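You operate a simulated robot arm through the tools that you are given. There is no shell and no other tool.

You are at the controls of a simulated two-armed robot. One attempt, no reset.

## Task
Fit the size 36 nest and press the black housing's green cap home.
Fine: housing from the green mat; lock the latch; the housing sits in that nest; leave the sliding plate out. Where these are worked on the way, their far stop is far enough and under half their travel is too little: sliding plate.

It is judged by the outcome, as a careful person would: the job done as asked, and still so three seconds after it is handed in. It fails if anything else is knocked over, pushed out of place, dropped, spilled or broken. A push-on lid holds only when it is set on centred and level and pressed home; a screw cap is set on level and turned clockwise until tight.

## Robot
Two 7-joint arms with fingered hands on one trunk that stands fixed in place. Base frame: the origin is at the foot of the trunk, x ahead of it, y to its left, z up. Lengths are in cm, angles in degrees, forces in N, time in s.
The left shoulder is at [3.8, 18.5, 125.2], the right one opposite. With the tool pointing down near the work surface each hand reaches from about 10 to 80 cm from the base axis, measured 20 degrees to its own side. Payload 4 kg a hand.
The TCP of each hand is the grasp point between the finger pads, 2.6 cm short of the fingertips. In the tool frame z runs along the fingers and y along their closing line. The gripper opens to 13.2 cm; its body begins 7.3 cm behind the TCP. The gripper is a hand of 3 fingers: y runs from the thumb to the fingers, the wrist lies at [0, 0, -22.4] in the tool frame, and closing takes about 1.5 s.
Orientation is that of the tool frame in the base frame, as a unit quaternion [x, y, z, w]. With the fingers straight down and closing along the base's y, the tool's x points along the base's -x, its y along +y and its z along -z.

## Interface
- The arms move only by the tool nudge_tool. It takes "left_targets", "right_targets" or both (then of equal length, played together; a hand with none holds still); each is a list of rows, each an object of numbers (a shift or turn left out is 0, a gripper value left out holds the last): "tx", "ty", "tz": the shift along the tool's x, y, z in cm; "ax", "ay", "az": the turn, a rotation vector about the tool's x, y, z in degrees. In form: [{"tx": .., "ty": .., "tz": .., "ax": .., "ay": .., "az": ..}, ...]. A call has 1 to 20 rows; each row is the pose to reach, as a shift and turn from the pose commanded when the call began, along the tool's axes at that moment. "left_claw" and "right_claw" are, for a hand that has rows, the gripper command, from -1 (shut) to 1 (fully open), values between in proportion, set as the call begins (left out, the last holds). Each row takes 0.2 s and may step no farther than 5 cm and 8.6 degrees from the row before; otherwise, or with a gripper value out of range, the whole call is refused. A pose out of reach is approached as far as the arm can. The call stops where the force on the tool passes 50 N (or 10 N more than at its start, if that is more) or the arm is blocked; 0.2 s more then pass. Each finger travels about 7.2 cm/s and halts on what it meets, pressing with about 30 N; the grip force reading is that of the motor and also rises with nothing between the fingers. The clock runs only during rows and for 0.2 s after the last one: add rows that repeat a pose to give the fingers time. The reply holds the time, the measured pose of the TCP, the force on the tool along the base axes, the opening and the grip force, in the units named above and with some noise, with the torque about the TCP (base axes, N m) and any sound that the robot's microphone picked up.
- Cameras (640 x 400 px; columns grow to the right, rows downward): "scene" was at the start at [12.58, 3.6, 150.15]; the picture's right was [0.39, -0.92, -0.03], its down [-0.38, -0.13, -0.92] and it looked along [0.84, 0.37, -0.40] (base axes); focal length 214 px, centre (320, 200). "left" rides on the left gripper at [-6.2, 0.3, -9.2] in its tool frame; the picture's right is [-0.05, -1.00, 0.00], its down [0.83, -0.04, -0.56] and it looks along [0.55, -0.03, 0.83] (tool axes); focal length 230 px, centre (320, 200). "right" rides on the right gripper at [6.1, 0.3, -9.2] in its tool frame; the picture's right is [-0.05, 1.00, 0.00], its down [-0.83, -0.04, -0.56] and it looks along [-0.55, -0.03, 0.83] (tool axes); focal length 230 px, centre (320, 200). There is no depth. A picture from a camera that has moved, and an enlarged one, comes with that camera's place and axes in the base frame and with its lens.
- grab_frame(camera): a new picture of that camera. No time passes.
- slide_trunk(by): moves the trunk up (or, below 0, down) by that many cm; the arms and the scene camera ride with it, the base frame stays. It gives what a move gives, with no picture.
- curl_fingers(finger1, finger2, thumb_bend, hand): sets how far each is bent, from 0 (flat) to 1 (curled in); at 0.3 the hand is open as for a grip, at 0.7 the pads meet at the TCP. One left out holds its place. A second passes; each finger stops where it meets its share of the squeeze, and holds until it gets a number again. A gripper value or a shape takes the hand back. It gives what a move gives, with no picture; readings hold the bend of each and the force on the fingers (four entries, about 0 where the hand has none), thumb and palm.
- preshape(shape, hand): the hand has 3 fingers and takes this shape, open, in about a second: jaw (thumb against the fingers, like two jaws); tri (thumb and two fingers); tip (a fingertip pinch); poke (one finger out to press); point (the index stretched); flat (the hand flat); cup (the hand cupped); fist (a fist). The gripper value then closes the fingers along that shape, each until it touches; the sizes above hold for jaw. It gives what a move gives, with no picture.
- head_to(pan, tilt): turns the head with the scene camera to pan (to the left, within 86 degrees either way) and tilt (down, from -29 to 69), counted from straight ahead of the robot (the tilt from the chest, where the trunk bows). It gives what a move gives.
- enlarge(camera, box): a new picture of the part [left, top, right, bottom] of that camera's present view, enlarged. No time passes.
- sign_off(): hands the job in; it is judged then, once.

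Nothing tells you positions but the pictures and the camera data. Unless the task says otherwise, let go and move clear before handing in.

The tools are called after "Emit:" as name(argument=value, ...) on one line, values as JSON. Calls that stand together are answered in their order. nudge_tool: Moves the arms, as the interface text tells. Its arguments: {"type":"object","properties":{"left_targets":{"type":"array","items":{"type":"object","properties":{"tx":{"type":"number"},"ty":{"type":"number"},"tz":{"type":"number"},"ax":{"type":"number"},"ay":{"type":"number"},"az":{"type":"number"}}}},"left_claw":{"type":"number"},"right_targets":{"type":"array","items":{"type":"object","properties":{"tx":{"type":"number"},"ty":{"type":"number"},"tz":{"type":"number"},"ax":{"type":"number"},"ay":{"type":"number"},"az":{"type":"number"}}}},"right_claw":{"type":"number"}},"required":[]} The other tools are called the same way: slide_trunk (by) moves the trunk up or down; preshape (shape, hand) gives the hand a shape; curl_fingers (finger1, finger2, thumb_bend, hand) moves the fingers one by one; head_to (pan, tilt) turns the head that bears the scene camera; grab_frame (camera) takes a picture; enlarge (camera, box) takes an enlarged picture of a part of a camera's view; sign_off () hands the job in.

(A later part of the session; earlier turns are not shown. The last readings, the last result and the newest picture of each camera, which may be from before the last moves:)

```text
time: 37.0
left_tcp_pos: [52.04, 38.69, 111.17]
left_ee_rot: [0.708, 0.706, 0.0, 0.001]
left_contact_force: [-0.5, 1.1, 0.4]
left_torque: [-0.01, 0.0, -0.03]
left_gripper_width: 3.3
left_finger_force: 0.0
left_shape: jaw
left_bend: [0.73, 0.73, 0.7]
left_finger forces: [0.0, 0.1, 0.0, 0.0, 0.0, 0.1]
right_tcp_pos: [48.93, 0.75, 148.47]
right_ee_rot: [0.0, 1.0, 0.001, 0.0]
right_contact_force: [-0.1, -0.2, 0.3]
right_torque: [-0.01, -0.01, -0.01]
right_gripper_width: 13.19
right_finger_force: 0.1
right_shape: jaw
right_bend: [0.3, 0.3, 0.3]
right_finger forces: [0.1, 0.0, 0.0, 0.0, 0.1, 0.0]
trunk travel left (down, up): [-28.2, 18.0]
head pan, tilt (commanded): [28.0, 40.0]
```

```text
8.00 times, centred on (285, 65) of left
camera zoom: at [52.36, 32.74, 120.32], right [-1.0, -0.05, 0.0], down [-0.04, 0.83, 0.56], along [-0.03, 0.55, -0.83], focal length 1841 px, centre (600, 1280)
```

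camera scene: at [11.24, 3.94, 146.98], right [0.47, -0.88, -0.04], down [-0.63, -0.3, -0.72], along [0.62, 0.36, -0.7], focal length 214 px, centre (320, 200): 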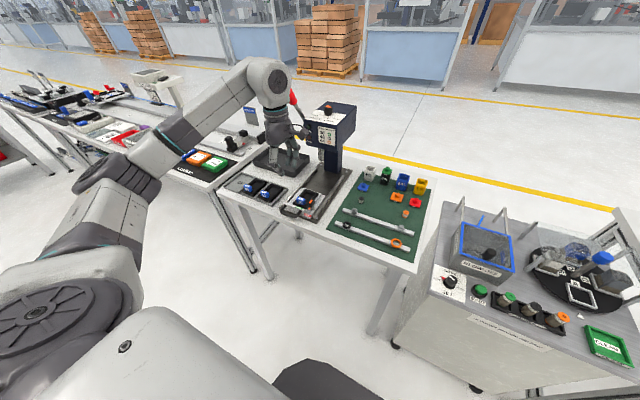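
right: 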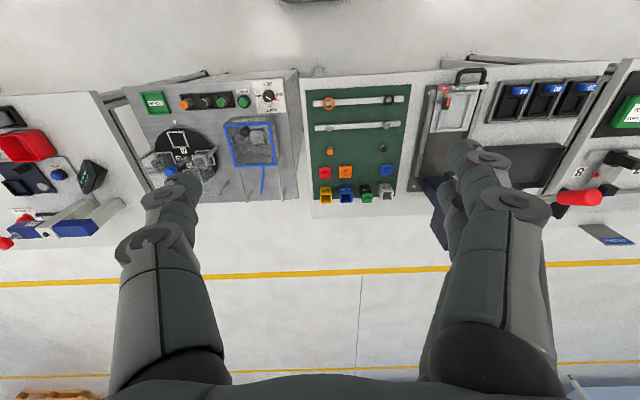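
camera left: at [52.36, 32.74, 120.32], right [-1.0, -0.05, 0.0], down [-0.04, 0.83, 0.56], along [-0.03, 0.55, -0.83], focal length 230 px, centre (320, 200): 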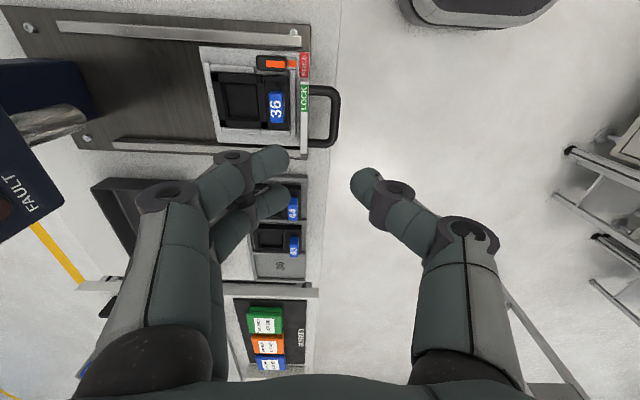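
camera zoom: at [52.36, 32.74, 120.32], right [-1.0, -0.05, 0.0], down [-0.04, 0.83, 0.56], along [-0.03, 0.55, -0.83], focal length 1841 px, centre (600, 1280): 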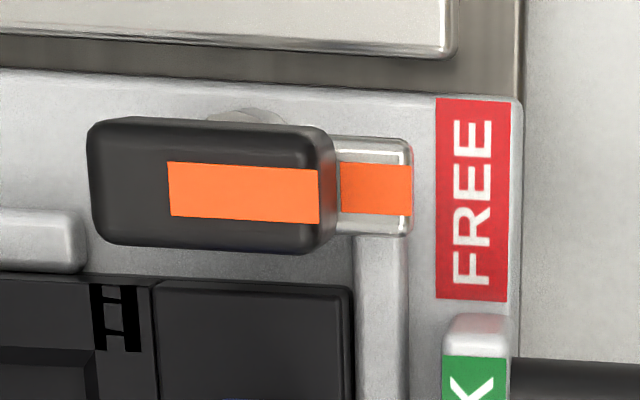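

The latch bar is centred on its post at about [57.3, 34.4], with its top near z 92.7; the front wall is near z 90.5. I'll turn back to yaw 0, narrow the opening and come above the bar.

Emit:
nudge_tool(left_targets=[{"tx": -0.4, "ty": 0.5, "tz": 0.4, "az": -8.5}, {"tx": -0.8, "ty": 1, "tz": 0.8, "az": -17}, {"tx": -1.2, "ty": 1.5, "tz": 1.2, "az": -25.5}, {"tx": -1.6, "ty": 2, "tz": 1.6, "az": -34}, {"tx": -2, "ty": 2.5, "tz": 2, "az": -42.5}, {"tx": -2.4, "ty": 3, "tz": 2.6, "az": -51}, {"tx": -2.8, "ty": 3.5, "tz": 3.4, "az": -59.5}, {"tx": -3.2, "ty": 4, "tz": 4.2, "az": -68}, {"tx": -3.6, "ty": 4.5, "tz": 5, "az": -76.5}, {"tx": -4, "ty": 5, "tz": 6, "az": -85}, {"tx": -4.35, "ty": 5.2, "tz": 7.1, "az": -90}, {"tx": -4.35, "ty": 5.2, "tz": 7.1, "az": -90}, {"tx": -4.35, "ty": 5.2, "tz": 7.1, "az": -90}], left_claw=-0.68)

Emit:
grab_frame(camera="left")

Emit:
enlarge(camera="left", box=[240, 100, 400, 250])

```text
time: 39.8
left_tcp_pos: [57.33, 34.26, 104.1]
left_ee_rot: [0.0, 1.0, 0.0, 0.0]
left_contact_force: [0.0, 0.7, 0.5]
left_torque: [0.01, 0.02, -0.02]
left_gripper_width: 2.15
left_finger_force: 0.1
left_shape: jaw
left_bend: [0.73, 0.73, 0.7]
left_finger forces: [0.0, 0.0, 0.0, 0.1, 0.0, 0.1]
right_tcp_pos: [48.88, 0.79, 148.47]
right_ee_rot: [0.001, 1.0, 0.001, 0.001]
right_contact_force: [0.4, 0.7, 0.4]
right_torque: [0.02, -0.01, 0.01]
right_gripper_width: 13.19
right_finger_force: 0.2
right_shape: jaw
right_bend: [0.3, 0.3, 0.3]
right_finger forces: [0.1, 0.0, 0.0, 0.0, 0.0, 0.0]
trunk travel left (down, up): [-28.2, 18.0]
head pan, tilt (commanded): [28.0, 40.0]
```

```text
taken
camera left: at [63.52, 34.77, 113.32], right [0.05, -1.0, 0.0], down [-0.83, -0.04, 0.56], along [-0.55, -0.03, -0.83], focal length 230 px, centre (320, 200)
```

left: 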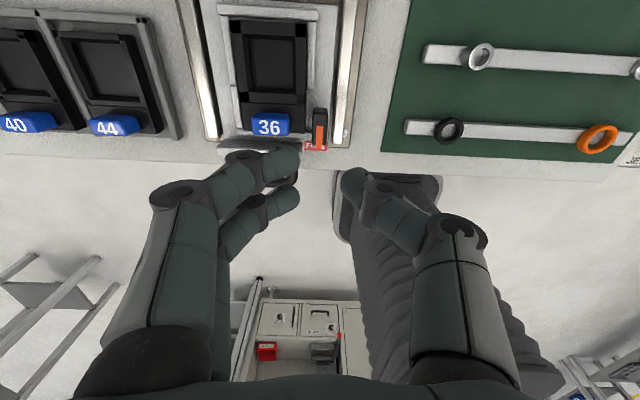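

```text
2.67 times, centred on (320, 175) of left
camera zoom: at [63.52, 34.77, 113.32], right [0.05, -1.0, 0.0], down [-0.83, -0.04, 0.56], along [-0.55, -0.03, -0.83], focal length 614 px, centre (320, 267)
```

zoom: 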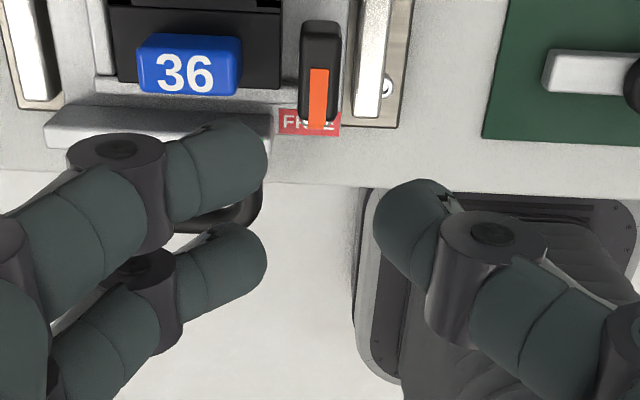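

The bar lies on the hand's centreline. I'll descend to just above it and check.

Emit:
nudge_tool(left_targets=[{"tz": 2.5}, {"tz": 5}, {"tz": 6.8}, {"tz": 6.8}, {"tz": 6.8}])

Emit:
grab_frame(camera="left")

Emit:
enlarge(camera="left", box=[240, 100, 400, 250])

Emit:
enlarge(camera="scene", box=[275, 165, 339, 215])

```text
time: 41.0
left_tcp_pos: [57.47, 34.32, 97.26]
left_ee_rot: [0.0, 1.0, 0.0, -0.001]
left_contact_force: [-0.8, 0.3, 0.0]
left_torque: [0.0, 0.01, 0.01]
left_gripper_width: 2.13
left_finger_force: 0.1
left_shape: jaw
left_bend: [0.73, 0.73, 0.7]
left_finger forces: [0.1, 0.1, 0.0, 0.0, 0.0, 0.1]
right_tcp_pos: [48.85, 0.73, 148.47]
right_ee_rot: [-0.001, 1.0, 0.003, 0.001]
right_contact_force: [0.1, -0.4, -0.6]
right_torque: [0.03, 0.0, -0.02]
right_gripper_width: 13.19
right_finger_force: 0.2
right_shape: jaw
right_bend: [0.3, 0.3, 0.3]
right_finger forces: [0.1, 0.1, 0.1, 0.0, 0.1, 0.0]
trunk travel left (down, up): [-28.2, 18.0]
head pan, tilt (commanded): [28.0, 40.0]
```

```text
taken
camera left: at [63.61, 34.91, 106.5], right [0.05, -1.0, 0.0], down [-0.83, -0.04, 0.56], along [-0.55, -0.03, -0.83], focal length 230 px, centre (320, 200)
```

left: 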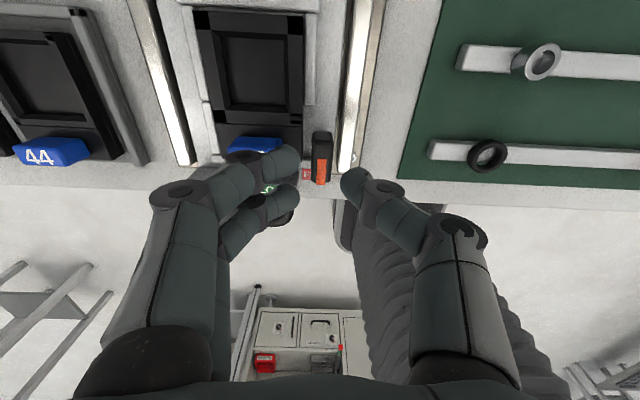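

```text
2.67 times, centred on (320, 175) of left
camera zoom: at [63.61, 34.91, 106.5], right [0.05, -1.0, 0.0], down [-0.83, -0.04, 0.56], along [-0.55, -0.03, -0.83], focal length 614 px, centre (320, 267)
```

zoom: 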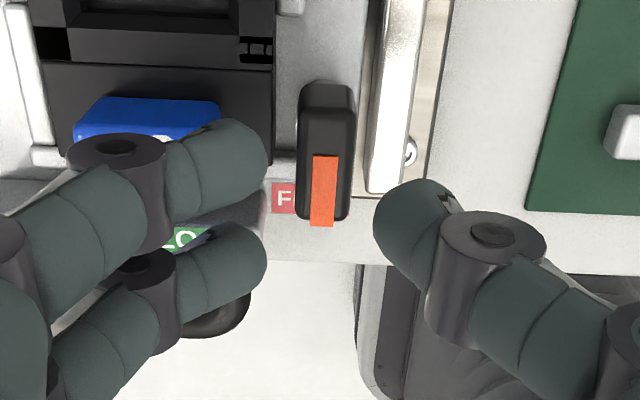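

```text
8.00 times, centred on (307, 190) of scene
camera zoom: at [11.25, 3.94, 146.98], right [0.47, -0.88, -0.04], down [-0.63, -0.3, -0.72], along [0.62, 0.36, -0.7], focal length 1716 px, centre (424, 280)
```

zoom: 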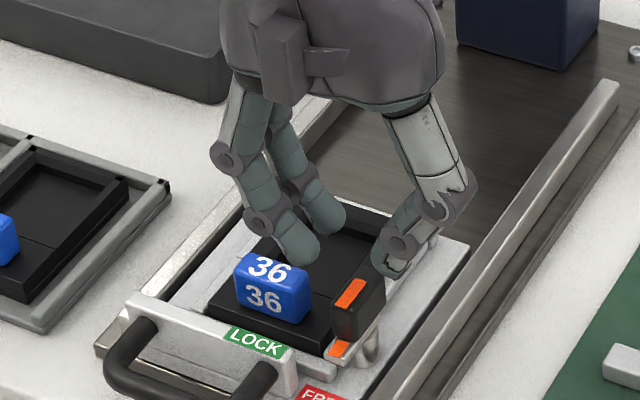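

The gap is about 0.2 cm too far left of the bar. I'll correct that, descend around the bar and close on it.

Emit:
nudge_tool(left_targets=[{"tx": 0.1, "ty": -0.18}, {"tx": 0.1, "ty": -0.18, "tz": 1}, {"tx": 0.1, "ty": -0.18, "tz": 2}, {"tx": 0.1, "ty": -0.18, "tz": 2.8}, {"tx": 0.1, "ty": -0.18, "tz": 2.8}])

Emit:
enlarge(camera="left", box=[240, 100, 400, 250])

Emit:
enlarge(camera="scene", box=[275, 165, 339, 215])

```text
time: 42.2
left_tcp_pos: [57.35, 34.25, 94.52]
left_ee_rot: [0.0, 1.0, 0.0, 0.0]
left_contact_force: [0.2, -0.4, 0.6]
left_torque: [-0.01, 0.01, -0.01]
left_gripper_width: 2.15
left_finger_force: 0.0
left_shape: jaw
left_bend: [0.73, 0.73, 0.7]
left_finger forces: [0.0, 0.1, 0.1, 0.1, 0.0, 0.0]
right_tcp_pos: [48.91, 0.75, 148.58]
right_ee_rot: [0.0, 1.0, 0.002, 0.002]
right_contact_force: [-0.4, 0.2, -0.5]
right_torque: [-0.02, -0.03, -0.01]
right_gripper_width: 13.2
right_finger_force: 0.1
right_shape: jaw
right_bend: [0.3, 0.3, 0.3]
right_finger forces: [0.0, 0.0, 0.1, 0.0, 0.0, 0.1]
trunk travel left (down, up): [-28.2, 18.0]
head pan, tilt (commanded): [28.0, 40.0]
```

```text
2.67 times, centred on (320, 175) of left
camera zoom: at [63.43, 34.74, 103.61], right [0.05, -1.0, 0.0], down [-0.83, -0.04, 0.56], along [-0.55, -0.03, -0.83], focal length 614 px, centre (320, 267)
```

zoom: 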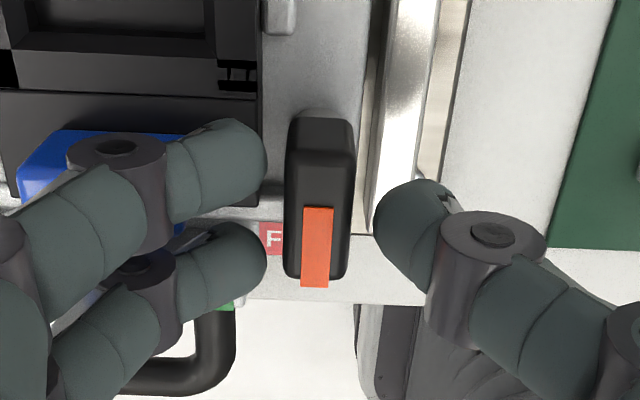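

```text
8.00 times, centred on (307, 190) of scene
camera zoom: at [11.25, 3.94, 146.98], right [0.47, -0.88, -0.04], down [-0.63, -0.3, -0.72], along [0.62, 0.36, -0.7], focal length 1716 px, centre (424, 280)
```

zoom: 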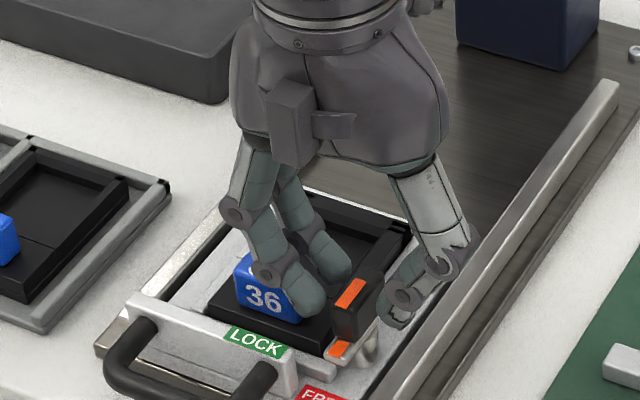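

The bar is between the tips. I'll go 0.3 cm deeper and close.

Emit:
nudge_tool(left_targets=[{"tz": 0.15}, {"tz": 0.3}, {"tz": 0.3}])

Emit:
nudge_tool(left_targets=[{}, {}, {}, {}, {}], left_claw=-1)

Emit:
enlarge(camera="left", box=[240, 100, 400, 250])

```text
time: 43.0
left_tcp_pos: [57.25, 34.15, 94.29]
left_ee_rot: [-0.001, 1.0, 0.0, 0.0]
left_contact_force: [-0.8, -0.1, -0.8]
left_torque: [0.01, -0.02, -0.01]
left_gripper_width: 2.16
left_finger_force: 0.1
left_shape: jaw
left_bend: [0.73, 0.73, 0.7]
left_finger forces: [0.0, 0.0, 0.0, 0.0, 0.0, 0.1]
right_tcp_pos: [48.95, 0.78, 148.59]
right_ee_rot: [0.0, 1.0, 0.001, 0.001]
right_contact_force: [0.1, -0.5, -0.1]
right_torque: [-0.03, 0.02, 0.04]
right_gripper_width: 13.2
right_finger_force: 0.0
right_shape: jaw
right_bend: [0.3, 0.3, 0.3]
right_finger forces: [0.0, 0.1, 0.1, 0.1, 0.1, 0.1]
trunk travel left (down, up): [-28.2, 18.0]
head pan, tilt (commanded): [28.0, 40.0]
```

```text
time: 44.2
left_tcp_pos: [57.33, 34.26, 94.26]
left_ee_rot: [0.001, 1.0, 0.0, -0.001]
left_contact_force: [-0.5, 0.4, -2.4]
left_torque: [0.04, 0.02, -0.06]
left_gripper_width: 0.88
left_finger_force: 30.4
left_shape: jaw
left_bend: [0.72, 0.72, 0.7]
left_finger forces: [13.3, 13.3, 0.1, 0.0, 26.3, 0.1]
right_tcp_pos: [48.91, 0.72, 148.51]
right_ee_rot: [0.0, 1.0, 0.001, 0.001]
right_contact_force: [0.4, 0.0, 0.4]
right_torque: [0.0, 0.01, -0.01]
right_gripper_width: 13.21
right_finger_force: 0.1
right_shape: jaw
right_bend: [0.3, 0.3, 0.3]
right_finger forces: [0.0, 0.0, 0.0, 0.0, 0.0, 0.0]
trunk travel left (down, up): [-28.2, 18.0]
head pan, tilt (commanded): [28.0, 40.0]
```

```text
2.67 times, centred on (320, 175) of left
camera zoom: at [63.45, 34.77, 103.42], right [0.05, -1.0, 0.0], down [-0.83, -0.04, 0.56], along [-0.56, -0.03, -0.83], focal length 614 px, centre (320, 267)
```

zoom: 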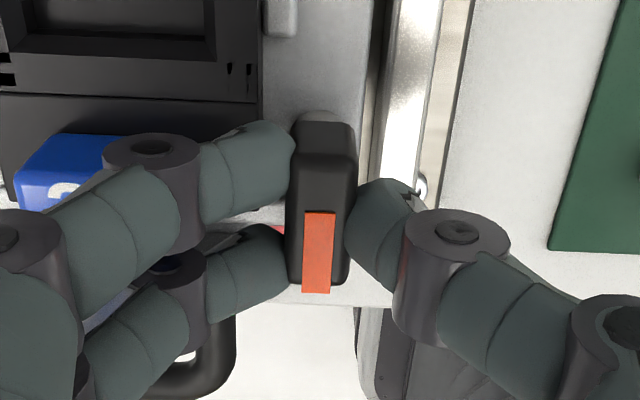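

The bar is gripped firmly. I'll turn it clockwise (seen from above), first by 30° to see that it follows.

Emit:
nudge_tool(left_targets=[{"az": 6}, {"az": 12}, {"az": 18}, {"az": 24}, {"az": 30}, {"az": 30}])

Emit:
enlarge(camera="left", box=[240, 100, 400, 250])

Emit:
enlarge(camera="scene", box=[275, 165, 339, 215])

```text
time: 45.6
left_tcp_pos: [57.24, 34.32, 94.3]
left_ee_rot: [0.258, 0.966, 0.0, -0.001]
left_contact_force: [6.5, 5.2, 3.8]
left_torque: [0.15, -0.14, 0.06]
left_gripper_width: 0.89
left_finger_force: 30.2
left_shape: jaw
left_bend: [0.71, 0.71, 0.7]
left_finger forces: [17.0, 16.8, 0.0, 0.0, 25.7, 0.0]
right_tcp_pos: [49.09, 0.72, 148.47]
right_ee_rot: [0.0, 1.0, 0.001, 0.0]
right_contact_force: [0.6, -0.9, -1.0]
right_torque: [-0.04, 0.0, 0.02]
right_gripper_width: 13.18
right_finger_force: 0.1
right_shape: jaw
right_bend: [0.3, 0.3, 0.3]
right_finger forces: [0.0, 0.0, 0.1, 0.0, 0.1, 0.1]
trunk travel left (down, up): [-28.2, 18.0]
head pan, tilt (commanded): [28.0, 40.0]
```

```text
2.67 times, centred on (320, 175) of left
camera zoom: at [62.71, 31.63, 103.39], right [-0.46, -0.89, 0.0], down [-0.74, 0.38, 0.55], along [-0.49, 0.25, -0.83], focal length 614 px, centre (320, 267)
```

zoom: 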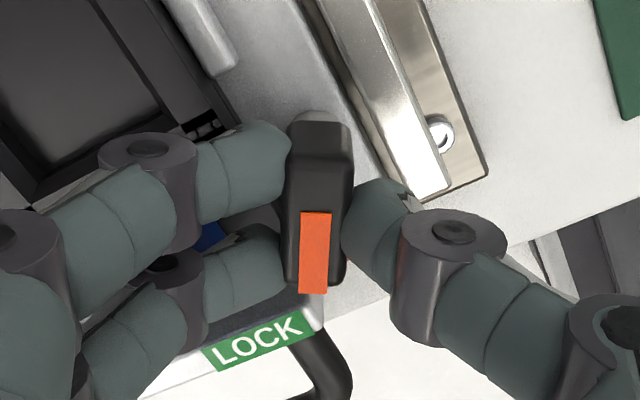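

```text
8.00 times, centred on (307, 190) of scene
camera zoom: at [11.31, 4.01, 146.97], right [0.47, -0.88, -0.04], down [-0.63, -0.3, -0.71], along [0.62, 0.36, -0.7], focal length 1716 px, centre (424, 280)
```

zoom: 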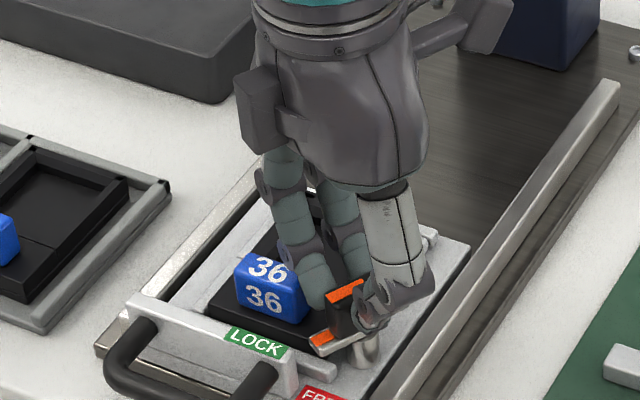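

The latch follows the hand. I'll continue to 60° and then on to 90°.

Emit:
nudge_tool(left_targets=[{"az": 6}, {"az": 12}, {"az": 18}, {"az": 24}, {"az": 30}, {"az": 30}])

Emit:
enlarge(camera="left", box=[240, 100, 400, 250])

Emit:
enlarge(camera="scene", box=[275, 165, 339, 215])

```text
time: 47.0
left_tcp_pos: [57.21, 34.33, 94.18]
left_ee_rot: [0.5, 0.866, 0.001, 0.0]
left_contact_force: [4.9, 12.6, 10.3]
left_torque: [0.29, -0.21, 0.05]
left_gripper_width: 0.95
left_finger_force: 29.8
left_shape: jaw
left_bend: [0.72, 0.72, 0.71]
left_finger forces: [18.2, 18.0, 0.0, 0.1, 25.6, 0.0]
right_tcp_pos: [48.86, 0.88, 148.55]
right_ee_rot: [0.0, 1.0, 0.001, 0.001]
right_contact_force: [-0.3, 0.5, 0.1]
right_torque: [-0.02, 0.02, -0.03]
right_gripper_width: 13.18
right_finger_force: 0.1
right_shape: jaw
right_bend: [0.3, 0.3, 0.3]
right_finger forces: [0.1, 0.1, 0.0, 0.0, 0.0, 0.0]
trunk travel left (down, up): [-28.2, 18.0]
head pan, tilt (commanded): [28.0, 40.0]
```

```text
2.67 times, centred on (320, 175) of left
camera zoom: at [60.55, 29.27, 103.35], right [-0.84, -0.54, 0.0], down [-0.45, 0.7, 0.55], along [-0.3, 0.47, -0.83], focal length 614 px, centre (320, 267)
```

zoom: 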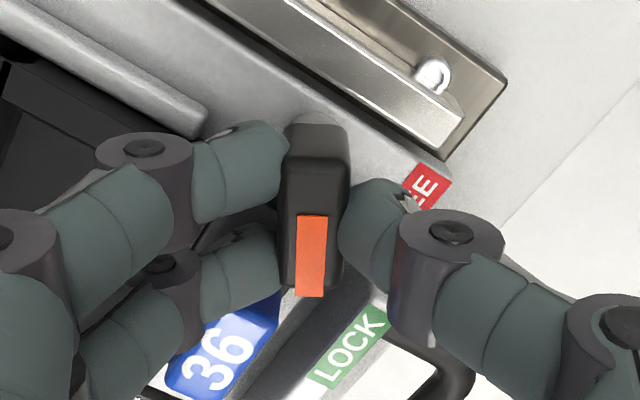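

```text
8.00 times, centred on (307, 190) of scene
camera zoom: at [11.2, 4.08, 146.98], right [0.47, -0.88, -0.04], down [-0.63, -0.3, -0.72], along [0.62, 0.36, -0.7], focal length 1716 px, centre (424, 280)
```

zoom: 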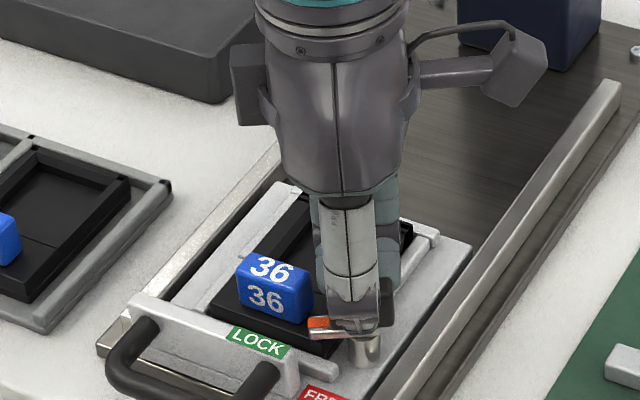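

It keeps following with modest forces. I'll turn the last 30°.

Emit:
nudge_tool(left_targets=[{"az": 6}, {"az": 12}, {"az": 18}, {"az": 24}, {"az": 30}, {"az": 30}])

Emit:
enlarge(camera="left", box=[240, 100, 400, 250])

Emit:
enlarge(camera="scene", box=[275, 165, 339, 215])

```text
time: 48.4
left_tcp_pos: [57.33, 34.37, 94.16]
left_ee_rot: [0.707, 0.707, -0.001, 0.001]
left_contact_force: [9.8, 16.4, 12.3]
left_torque: [0.29, -0.29, 0.04]
left_gripper_width: 0.92
left_finger_force: 30.1
left_shape: jaw
left_bend: [0.72, 0.72, 0.71]
left_finger forces: [17.4, 18.0, 0.0, 0.1, 27.0, 0.1]
right_tcp_pos: [48.78, 1.06, 148.59]
right_ee_rot: [0.0, 1.0, 0.001, 0.001]
right_contact_force: [0.7, 0.5, -0.7]
right_torque: [-0.05, -0.01, 0.03]
right_gripper_width: 13.21
right_finger_force: 0.0
right_shape: jaw
right_bend: [0.3, 0.3, 0.3]
right_finger forces: [0.0, 0.0, 0.0, 0.0, 0.1, 0.0]
trunk travel left (down, up): [-28.2, 18.0]
head pan, tilt (commanded): [28.0, 40.0]
```

```text
2.67 times, centred on (320, 175) of left
camera zoom: at [57.5, 28.34, 103.33], right [-1.0, -0.05, 0.0], down [-0.04, 0.83, 0.55], along [-0.03, 0.55, -0.83], focal length 614 px, centre (320, 267)
```

zoom: 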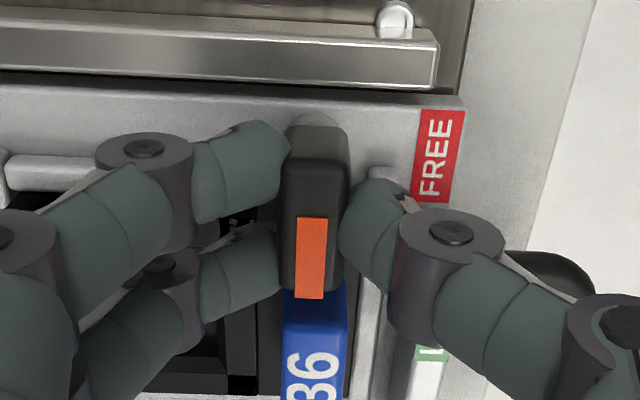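

```text
8.00 times, centred on (307, 190) of scene
camera zoom: at [11.23, 4.11, 146.98], right [0.47, -0.88, -0.04], down [-0.63, -0.3, -0.72], along [0.62, 0.36, -0.7], focal length 1716 px, centre (424, 280)
```

zoom: 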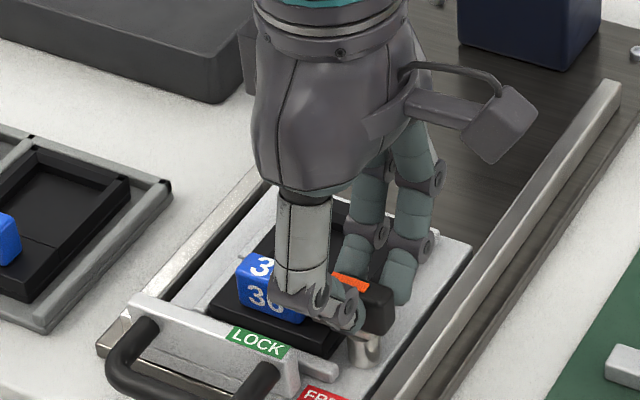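

The latch now points across the nest. I'll turn a few degrees more to feel for a stop.

Emit:
nudge_tool(left_targets=[{"az": 3}, {"az": 6}, {"az": 6}])

Emit:
enlarge(camera="left", box=[240, 100, 400, 250])

```text
time: 49.2
left_tcp_pos: [57.24, 34.27, 94.03]
left_ee_rot: [0.743, 0.669, 0.0, 0.0]
left_contact_force: [5.5, 14.9, 13.0]
left_torque: [0.23, -0.17, 0.33]
left_gripper_width: 0.99
left_finger_force: 30.0
left_shape: jaw
left_bend: [0.72, 0.72, 0.71]
left_finger forces: [20.1, 15.3, 0.0, 0.0, 29.9, 0.1]
right_tcp_pos: [48.78, 0.79, 148.63]
right_ee_rot: [0.0, 1.0, 0.0, 0.001]
right_contact_force: [-0.4, -0.9, 0.1]
right_torque: [0.0, -0.03, 0.03]
right_gripper_width: 13.22
right_finger_force: 0.1
right_shape: jaw
right_bend: [0.3, 0.3, 0.3]
right_finger forces: [0.0, 0.0, 0.1, 0.1, 0.0, 0.0]
trunk travel left (down, up): [-28.2, 18.0]
head pan, tilt (commanded): [28.0, 40.0]
```

```text
2.67 times, centred on (320, 175) of left
camera zoom: at [56.9, 28.36, 103.33], right [-1.0, 0.05, 0.0], down [0.04, 0.83, 0.55], along [0.03, 0.55, -0.83], focal length 614 px, centre (320, 267)
```

zoom: 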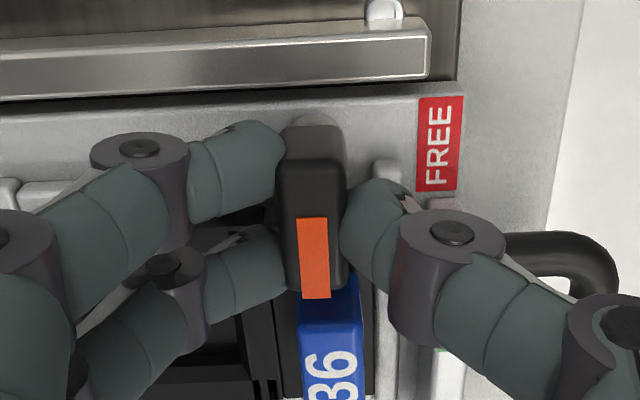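

The torque rose sharply past 90°, so the latch is at its stop in LOCK. I'll open and lift away.

Emit:
nudge_tool(left_targets=[{}, {}, {}, {}], left_claw=-0.6)

Emit:
nudge_tool(left_targets=[{"tz": -1}, {"tz": -3}, {"tz": -6}, {"tz": -10}, {"tz": -14}, {"tz": -14}])

Emit:
grab_frame(camera="left")

Emit:
enlarge(camera="scene", box=[275, 165, 339, 215])

```text
time: 50.2
left_tcp_pos: [57.32, 34.24, 94.17]
left_ee_rot: [0.743, 0.669, 0.0, -0.001]
left_contact_force: [0.0, 1.0, 0.5]
left_torque: [-0.01, 0.02, 0.02]
left_gripper_width: 2.62
left_finger_force: 0.0
left_shape: jaw
left_bend: [0.73, 0.73, 0.7]
left_finger forces: [0.0, 0.0, 0.0, 0.0, 0.0, 0.0]
right_tcp_pos: [48.86, 0.68, 148.52]
right_ee_rot: [0.001, 1.0, 0.002, 0.002]
right_contact_force: [-1.6, 0.4, -0.4]
right_torque: [0.01, -0.01, -0.03]
right_gripper_width: 13.17
right_finger_force: 0.1
right_shape: jaw
right_bend: [0.3, 0.3, 0.3]
right_finger forces: [0.0, 0.0, 0.0, 0.0, 0.0, 0.1]
trunk travel left (down, up): [-28.2, 18.0]
head pan, tilt (commanded): [28.0, 40.0]
```

```text
time: 51.6
left_tcp_pos: [57.23, 34.43, 108.41]
left_ee_rot: [0.743, 0.669, 0.0, 0.0]
left_contact_force: [-0.2, -0.1, 0.7]
left_torque: [-0.02, 0.01, 0.01]
left_gripper_width: 2.6
left_finger_force: 0.0
left_shape: jaw
left_bend: [0.73, 0.73, 0.7]
left_finger forces: [0.0, 0.1, 0.0, 0.0, 0.0, 0.1]
right_tcp_pos: [48.97, 0.6, 148.55]
right_ee_rot: [0.0, 1.0, 0.002, 0.001]
right_contact_force: [-0.2, 0.2, 1.1]
right_torque: [0.0, 0.0, -0.01]
right_gripper_width: 13.18
right_finger_force: 0.1
right_shape: jaw
right_bend: [0.3, 0.3, 0.3]
right_finger forces: [0.0, 0.0, 0.1, 0.0, 0.0, 0.0]
trunk travel left (down, up): [-28.2, 18.0]
head pan, tilt (commanded): [28.0, 40.0]
```

```text
taken
camera left: at [56.88, 28.47, 117.54], right [-1.0, 0.05, 0.0], down [0.04, 0.83, 0.55], along [0.03, 0.55, -0.83], focal length 230 px, centre (320, 200)
```

left: 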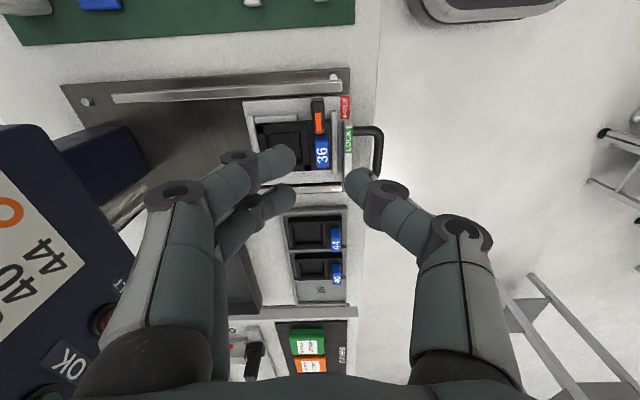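

```text
8.00 times, centred on (307, 190) of scene
camera zoom: at [11.27, 3.97, 146.97], right [0.47, -0.88, -0.04], down [-0.63, -0.3, -0.72], along [0.62, 0.36, -0.7], focal length 1716 px, centre (424, 280)
```

zoom: 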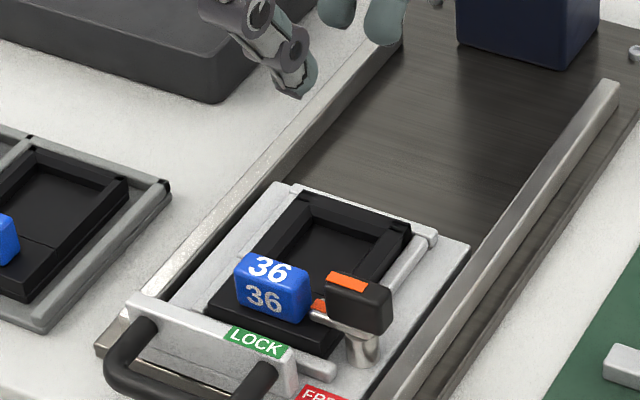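

The latch is locked over the nest. Next is the housing: I'll turn the hand back to yaw 0, pitch it forward and bring its camera over the mat.

Emit:
nudge_tool(left_targets=[{"tx": -0.7, "ty": -0.7, "tz": -0.3, "az": -8}, {"tx": -1.5, "ty": -1.4, "tz": -0.7, "az": -16}, {"tx": -2.2, "ty": -2, "tz": -1, "az": -24}, {"tx": -3, "ty": -2.7, "tz": -1.3, "az": -32}, {"tx": -3.7, "ty": -3.4, "tz": -1.7, "az": -40}, {"tx": -4.4, "ty": -4, "tz": -2, "az": -48}, {"tx": -5.2, "ty": -4.7, "tz": -2.3, "az": -56}, {"tx": -5.9, "ty": -5.4, "tz": -2.7, "az": -64}, {"tx": -6.7, "ty": -6.1, "tz": -3, "az": -72}, {"tx": -7.4, "ty": -6.8, "tz": -3.3, "az": -80}, {"tx": -8.2, "ty": -7.4, "tz": -3.7, "az": -88}, {"tx": -8.9, "ty": -8.11, "tz": -4, "az": -96}, {"tx": -8.9, "ty": -8.11, "tz": -4, "az": -96}], left_claw=0.2)

Emit:
nudge_tool(left_targets=[{"tx": -3, "ty": -1.3, "tz": 0.3, "ay": -5}, {"tx": -6, "ty": -2.6, "tz": 0.6, "ay": -10}, {"tx": -9, "ty": -3.9, "tz": 0.9, "ay": -15}, {"tx": -12, "ty": -5.2, "tz": 1.2, "ay": -20}, {"tx": -15, "ty": -6.5, "tz": 1.5, "ay": -25}, {"tx": -18, "ty": -7.9, "tz": 1.8, "ay": -30}, {"tx": -21, "ty": -9.2, "tz": 2.1, "ay": -35}, {"tx": -24, "ty": -10.5, "tz": 2.5, "ay": -40}, {"tx": -24, "ty": -10.5, "tz": 2.5, "ay": -40}])

Emit:
grab_frame(camera="left")

Emit:
grab_frame(camera="scene")

```text
time: 54.4
left_tcp_pos: [48.18, 26.15, 112.34]
left_ee_rot: [-0.002, 1.0, 0.001, 0.0]
left_contact_force: [-0.2, -0.1, 0.0]
left_torque: [0.0, 0.01, -0.01]
left_gripper_width: 7.86
left_finger_force: 0.0
left_shape: jaw
left_bend: [0.71, 0.71, 0.71]
left_finger forces: [0.0, 0.0, 0.0, 0.0, 0.0, 0.1]
right_tcp_pos: [48.93, 0.78, 148.46]
right_ee_rot: [0.001, 1.0, 0.002, 0.001]
right_contact_force: [-0.8, 0.3, -0.2]
right_torque: [0.03, 0.01, -0.01]
right_gripper_width: 13.19
right_finger_force: 0.0
right_shape: jaw
right_bend: [0.3, 0.3, 0.3]
right_finger forces: [0.0, 0.0, 0.0, 0.0, 0.0, 0.0]
trunk travel left (down, up): [-28.2, 18.0]
head pan, tilt (commanded): [28.0, 40.0]
```

```text
time: 56.4
left_tcp_pos: [72.42, 15.69, 109.43]
left_ee_rot: [0.0, 0.939, 0.0, 0.343]
left_contact_force: [-0.1, 0.7, 0.2]
left_torque: [-0.02, -0.01, 0.01]
left_gripper_width: 7.88
left_finger_force: 0.1
left_shape: jaw
left_bend: [0.71, 0.71, 0.71]
left_finger forces: [0.1, 0.1, 0.0, 0.0, 0.1, 0.0]
right_tcp_pos: [48.92, 0.72, 148.54]
right_ee_rot: [0.0, 1.0, 0.002, 0.002]
right_contact_force: [-0.3, 0.1, 0.6]
right_torque: [-0.03, 0.0, 0.0]
right_gripper_width: 13.18
right_finger_force: 0.0
right_shape: jaw
right_bend: [0.3, 0.3, 0.3]
right_finger forces: [0.1, 0.1, 0.0, 0.0, 0.0, 0.1]
trunk travel left (down, up): [-28.2, 18.0]
head pan, tilt (commanded): [28.0, 40.0]
```

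```text
taken
camera left: at [71.11, 16.24, 120.47], right [0.04, -1.0, 0.03], down [-0.99, -0.04, -0.11], along [0.11, -0.03, -0.99], focal length 230 px, centre (320, 200)
```

left: 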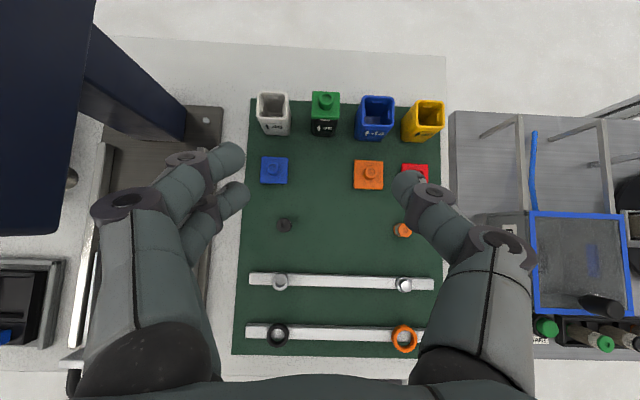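

```text
taken
camera scene: at [11.2, 3.97, 146.98], right [0.47, -0.88, -0.04], down [-0.63, -0.3, -0.72], along [0.62, 0.36, -0.7], focal length 214 px, centre (320, 200)
```

scene: 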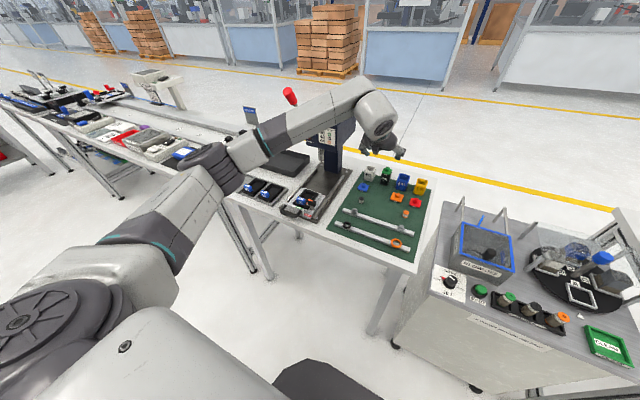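

I can see the row of housings from above now. I'll enlarge it.

Emit:
enlarge(camera="left", box=[240, 75, 460, 195])

Emit:
enlarge(camera="left", box=[250, 80, 400, 145])

Emit:
enlarge(camera="left", box=[0, 0, 240, 240])

```text
2.91 times, centred on (350, 135) of left
camera zoom: at [71.11, 16.24, 120.47], right [0.04, -1.0, 0.03], down [-0.99, -0.04, -0.11], along [0.11, -0.03, -0.99], focal length 669 px, centre (233, 389)
```

zoom: 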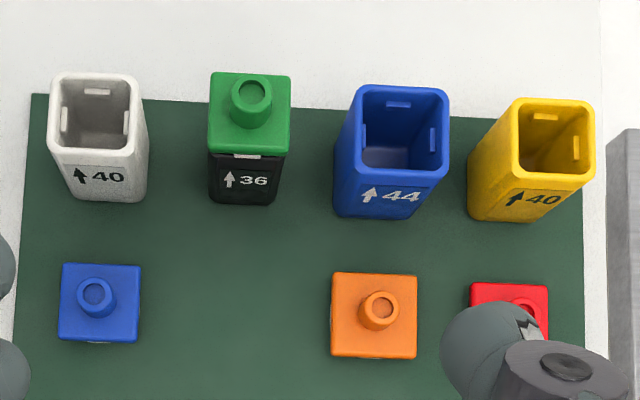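

```text
4.27 times, centred on (325, 112) of left
camera zoom: at [71.11, 16.24, 120.47], right [0.04, -1.0, 0.03], down [-0.99, -0.04, -0.11], along [0.11, -0.03, -0.99], focal length 982 px, centre (299, 573)
```

zoom: 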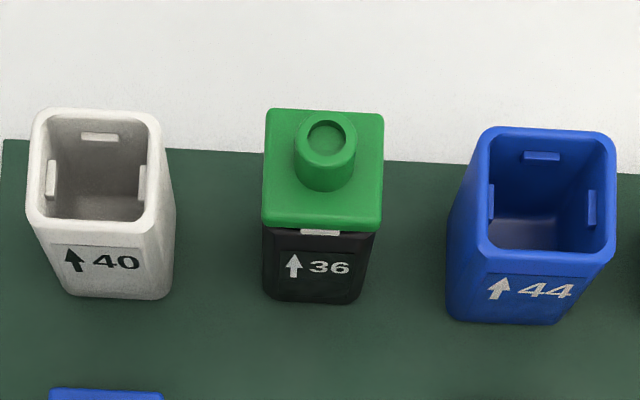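

```text
1.67 times, centred on (120, 120) of left
camera zoom: at [71.11, 16.24, 120.47], right [0.04, -1.0, 0.03], down [-0.99, -0.04, -0.11], along [0.11, -0.03, -0.99], focal length 384 px, centre (653, 333)
```

zoom: 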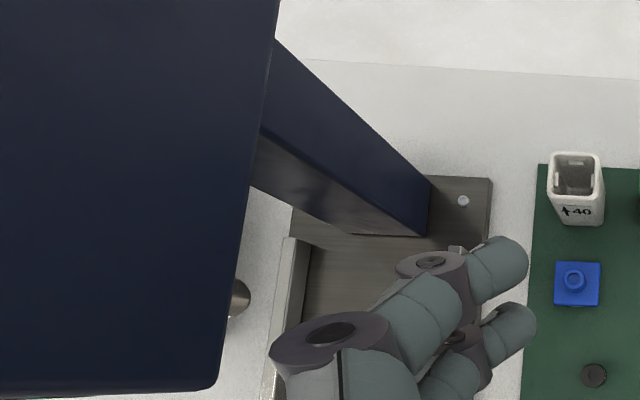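

The black housing stands near [86.6, 15.15] and is about 3.5 cm square, with neighbours about 3.2 cm away on either side. The bent fingers are wide at the knuckles, so I'll try other hand shapes here in free air to see which fits.

Emit:
preshape(hand="left", shape="tri")

Emit:
grab_frame(camera="left")

Emit:
preshape(hand="left", shape="tip")

Emit:
grab_frame(camera="left")

Emit:
preshape(hand="left", shape="flat")

Emit:
grab_frame(camera="left")

```text
time: 57.3
left_tcp_pos: [72.22, 15.68, 109.42]
left_ee_rot: [-0.001, 0.94, 0.0, 0.341]
left_contact_force: [-0.4, 0.2, -0.1]
left_torque: [0.01, -0.02, -0.02]
left_gripper_width: 13.21
left_finger_force: 0.0
left_shape: tri
left_bend: [0.3, 0.3, 0.3]
left_finger forces: [0.1, 0.1, 0.0, 0.0, 0.0, 0.0]
right_tcp_pos: [48.89, 0.63, 148.52]
right_ee_rot: [0.0, 1.0, 0.003, 0.001]
right_contact_force: [-0.2, 0.1, 0.6]
right_torque: [-0.02, -0.01, 0.04]
right_gripper_width: 13.18
right_finger_force: 0.1
right_shape: jaw
right_bend: [0.3, 0.3, 0.3]
right_finger forces: [0.0, 0.1, 0.1, 0.0, 0.1, 0.0]
trunk travel left (down, up): [-28.2, 18.0]
head pan, tilt (commanded): [28.0, 40.0]
```

```text
taken
camera left: at [71.13, 16.21, 120.43], right [0.04, -1.0, 0.03], down [-0.99, -0.04, -0.11], along [0.11, -0.03, -0.99], focal length 230 px, centre (320, 200)
```

left: 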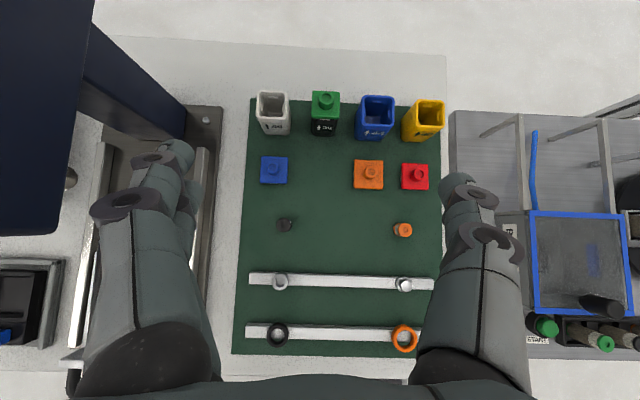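

```text
time: 58.2
left_tcp_pos: [72.35, 15.74, 109.48]
left_ee_rot: [0.0, 0.939, 0.0, 0.343]
left_contact_force: [0.5, -0.3, -0.5]
left_torque: [0.02, 0.0, 0.03]
left_gripper_width: 13.21
left_finger_force: 0.1
left_shape: tip
left_bend: [0.3, 0.3, 0.3]
left_finger forces: [0.0, 0.1, 0.0, 0.1, 0.0, 0.0]
right_tcp_pos: [48.94, 0.73, 148.47]
right_ee_rot: [0.0, 1.0, 0.001, 0.001]
right_contact_force: [-0.3, -0.1, 0.2]
right_torque: [0.0, -0.03, 0.01]
right_gripper_width: 13.19
right_finger_force: 0.1
right_shape: jaw
right_bend: [0.3, 0.3, 0.3]
right_finger forces: [0.0, 0.1, 0.0, 0.0, 0.1, 0.0]
trunk travel left (down, up): [-28.2, 18.0]
head pan, tilt (commanded): [28.0, 40.0]
```

```text
taken
camera left: at [71.12, 16.22, 120.44], right [0.04, -1.0, 0.03], down [-0.99, -0.04, -0.11], along [0.11, -0.03, -0.99], focal length 230 px, centre (320, 200)
```

left: 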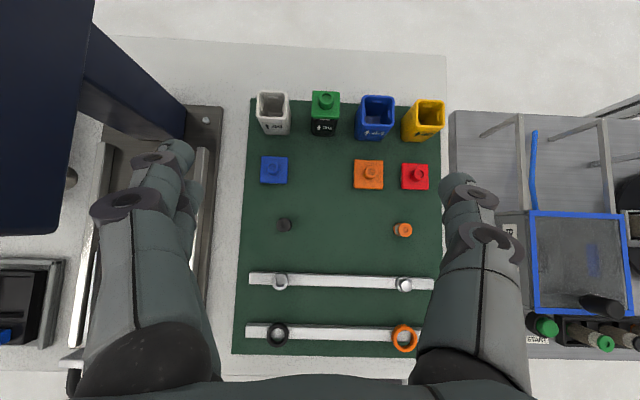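

```text
time: 59.1
left_tcp_pos: [72.3, 15.63, 109.48]
left_ee_rot: [0.001, 0.939, 0.0, 0.343]
left_contact_force: [-0.1, 0.4, 0.9]
left_torque: [-0.01, 0.02, 0.03]
left_gripper_width: 0.0
left_finger_force: 0.0
left_shape: flat
left_bend: [0.04, 0.04, 0.16]
left_finger forces: [0.0, 0.0, 0.1, 0.0, 0.0, 0.1]
right_tcp_pos: [48.94, 0.71, 148.53]
right_ee_rot: [0.0, 1.0, 0.002, 0.001]
right_contact_force: [-0.7, -0.5, -0.3]
right_torque: [0.03, 0.01, 0.03]
right_gripper_width: 13.2
right_finger_force: 0.1
right_shape: jaw
right_bend: [0.3, 0.3, 0.3]
right_finger forces: [0.0, 0.0, 0.0, 0.1, 0.0, 0.0]
trunk travel left (down, up): [-28.2, 18.0]
head pan, tilt (commanded): [28.0, 40.0]
```

```text
taken
camera left: at [71.12, 16.22, 120.44], right [0.04, -1.0, 0.03], down [-0.99, -0.04, -0.11], along [0.11, -0.03, -0.99], focal length 230 px, centre (320, 200)
```

left: 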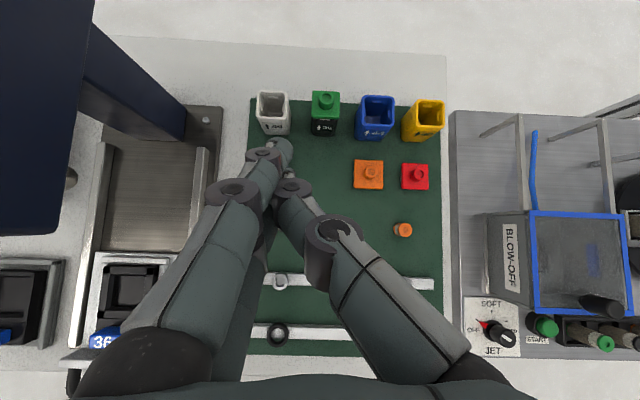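

The flat shape keeps the fingers straight but brings them together. I'll try the finger-by-finger curl starting from the open jaw.

Emit:
preshape(hand="left", shape="jaw")

Emit:
curl_fingers(hand="left", finger1=0.5, finger2=0.5, thumb_bend=0.5)

Emit:
grab_frame(camera="left")

Emit:
curl_fingers(hand="left", finger1=0.6, finger2=0.6, thumb_bend=0.6)

Emit:
grab_frame(camera="left")

```text
time: 60.0
left_tcp_pos: [72.37, 15.72, 109.49]
left_ee_rot: [0.0, 0.94, 0.0, 0.342]
left_contact_force: [-0.2, -0.1, 0.1]
left_torque: [0.05, -0.01, 0.01]
left_gripper_width: 13.21
left_finger_force: 0.0
left_shape: jaw
left_bend: [0.3, 0.3, 0.3]
left_finger forces: [0.1, 0.1, 0.1, 0.0, 0.0, 0.1]
right_tcp_pos: [48.89, 0.72, 148.67]
right_ee_rot: [0.0, 1.0, 0.002, 0.0]
right_contact_force: [-0.4, -0.8, -0.3]
right_torque: [-0.02, 0.03, 0.0]
right_gripper_width: 13.21
right_finger_force: 0.1
right_shape: jaw
right_bend: [0.3, 0.3, 0.3]
right_finger forces: [0.0, 0.1, 0.1, 0.0, 0.0, 0.1]
trunk travel left (down, up): [-28.2, 18.0]
head pan, tilt (commanded): [28.0, 40.0]
```

```text
time: 61.0
left_tcp_pos: [72.39, 15.64, 109.44]
left_ee_rot: [0.0, 0.94, 0.0, 0.342]
left_contact_force: [0.4, 0.4, 0.0]
left_torque: [-0.02, 0.01, 0.01]
left_gripper_width: 6.85
left_finger_force: 0.2
left_shape: fingers
left_bend: [0.5, 0.5, 0.5]
left_finger forces: [0.1, 0.0, 0.0, 0.0, 0.0, 0.0]
right_tcp_pos: [48.85, 0.79, 148.54]
right_ee_rot: [0.0, 1.0, 0.002, 0.001]
right_contact_force: [0.6, -0.2, 0.4]
right_torque: [-0.02, 0.0, -0.01]
right_gripper_width: 13.2
right_finger_force: 0.0
right_shape: jaw
right_bend: [0.3, 0.3, 0.3]
right_finger forces: [0.0, 0.1, 0.0, 0.0, 0.1, 0.0]
trunk travel left (down, up): [-28.2, 18.0]
head pan, tilt (commanded): [28.0, 40.0]
```

```text
taken
camera left: at [71.12, 16.22, 120.44], right [0.04, -1.0, 0.03], down [-0.99, -0.04, -0.11], along [0.11, -0.03, -0.99], focal length 230 px, centre (320, 200)
```

left: 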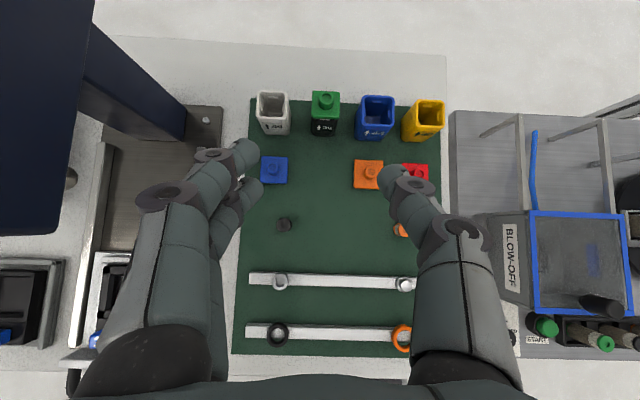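

```text
time: 62.0
left_tcp_pos: [72.39, 15.78, 109.46]
left_ee_rot: [0.001, 0.94, -0.001, 0.342]
left_contact_force: [-0.4, -0.2, -0.2]
left_torque: [0.0, 0.0, 0.01]
left_gripper_width: 3.57
left_finger_force: 0.1
left_shape: fingers
left_bend: [0.6, 0.6, 0.6]
left_finger forces: [0.0, 0.0, 0.0, 0.0, 0.1, 0.0]
right_tcp_pos: [48.99, 0.7, 148.56]
right_ee_rot: [0.0, 1.0, 0.002, 0.001]
right_contact_force: [0.3, -0.7, 0.8]
right_torque: [0.0, 0.01, 0.0]
right_gripper_width: 13.19
right_finger_force: 0.0
right_shape: jaw
right_bend: [0.3, 0.3, 0.3]
right_finger forces: [0.0, 0.0, 0.0, 0.0, 0.1, 0.1]
trunk travel left (down, up): [-28.2, 18.0]
head pan, tilt (commanded): [28.0, 40.0]
```

```text
taken
camera left: at [71.12, 16.22, 120.44], right [0.04, -1.0, 0.03], down [-0.99, -0.04, -0.11], along [0.11, -0.03, -0.99], focal length 230 px, centre (320, 200)
```

left: 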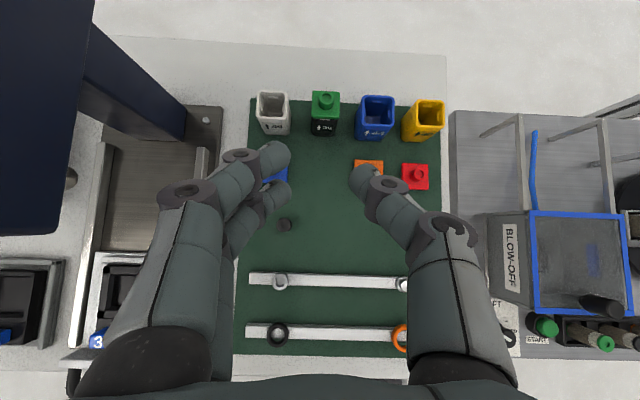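

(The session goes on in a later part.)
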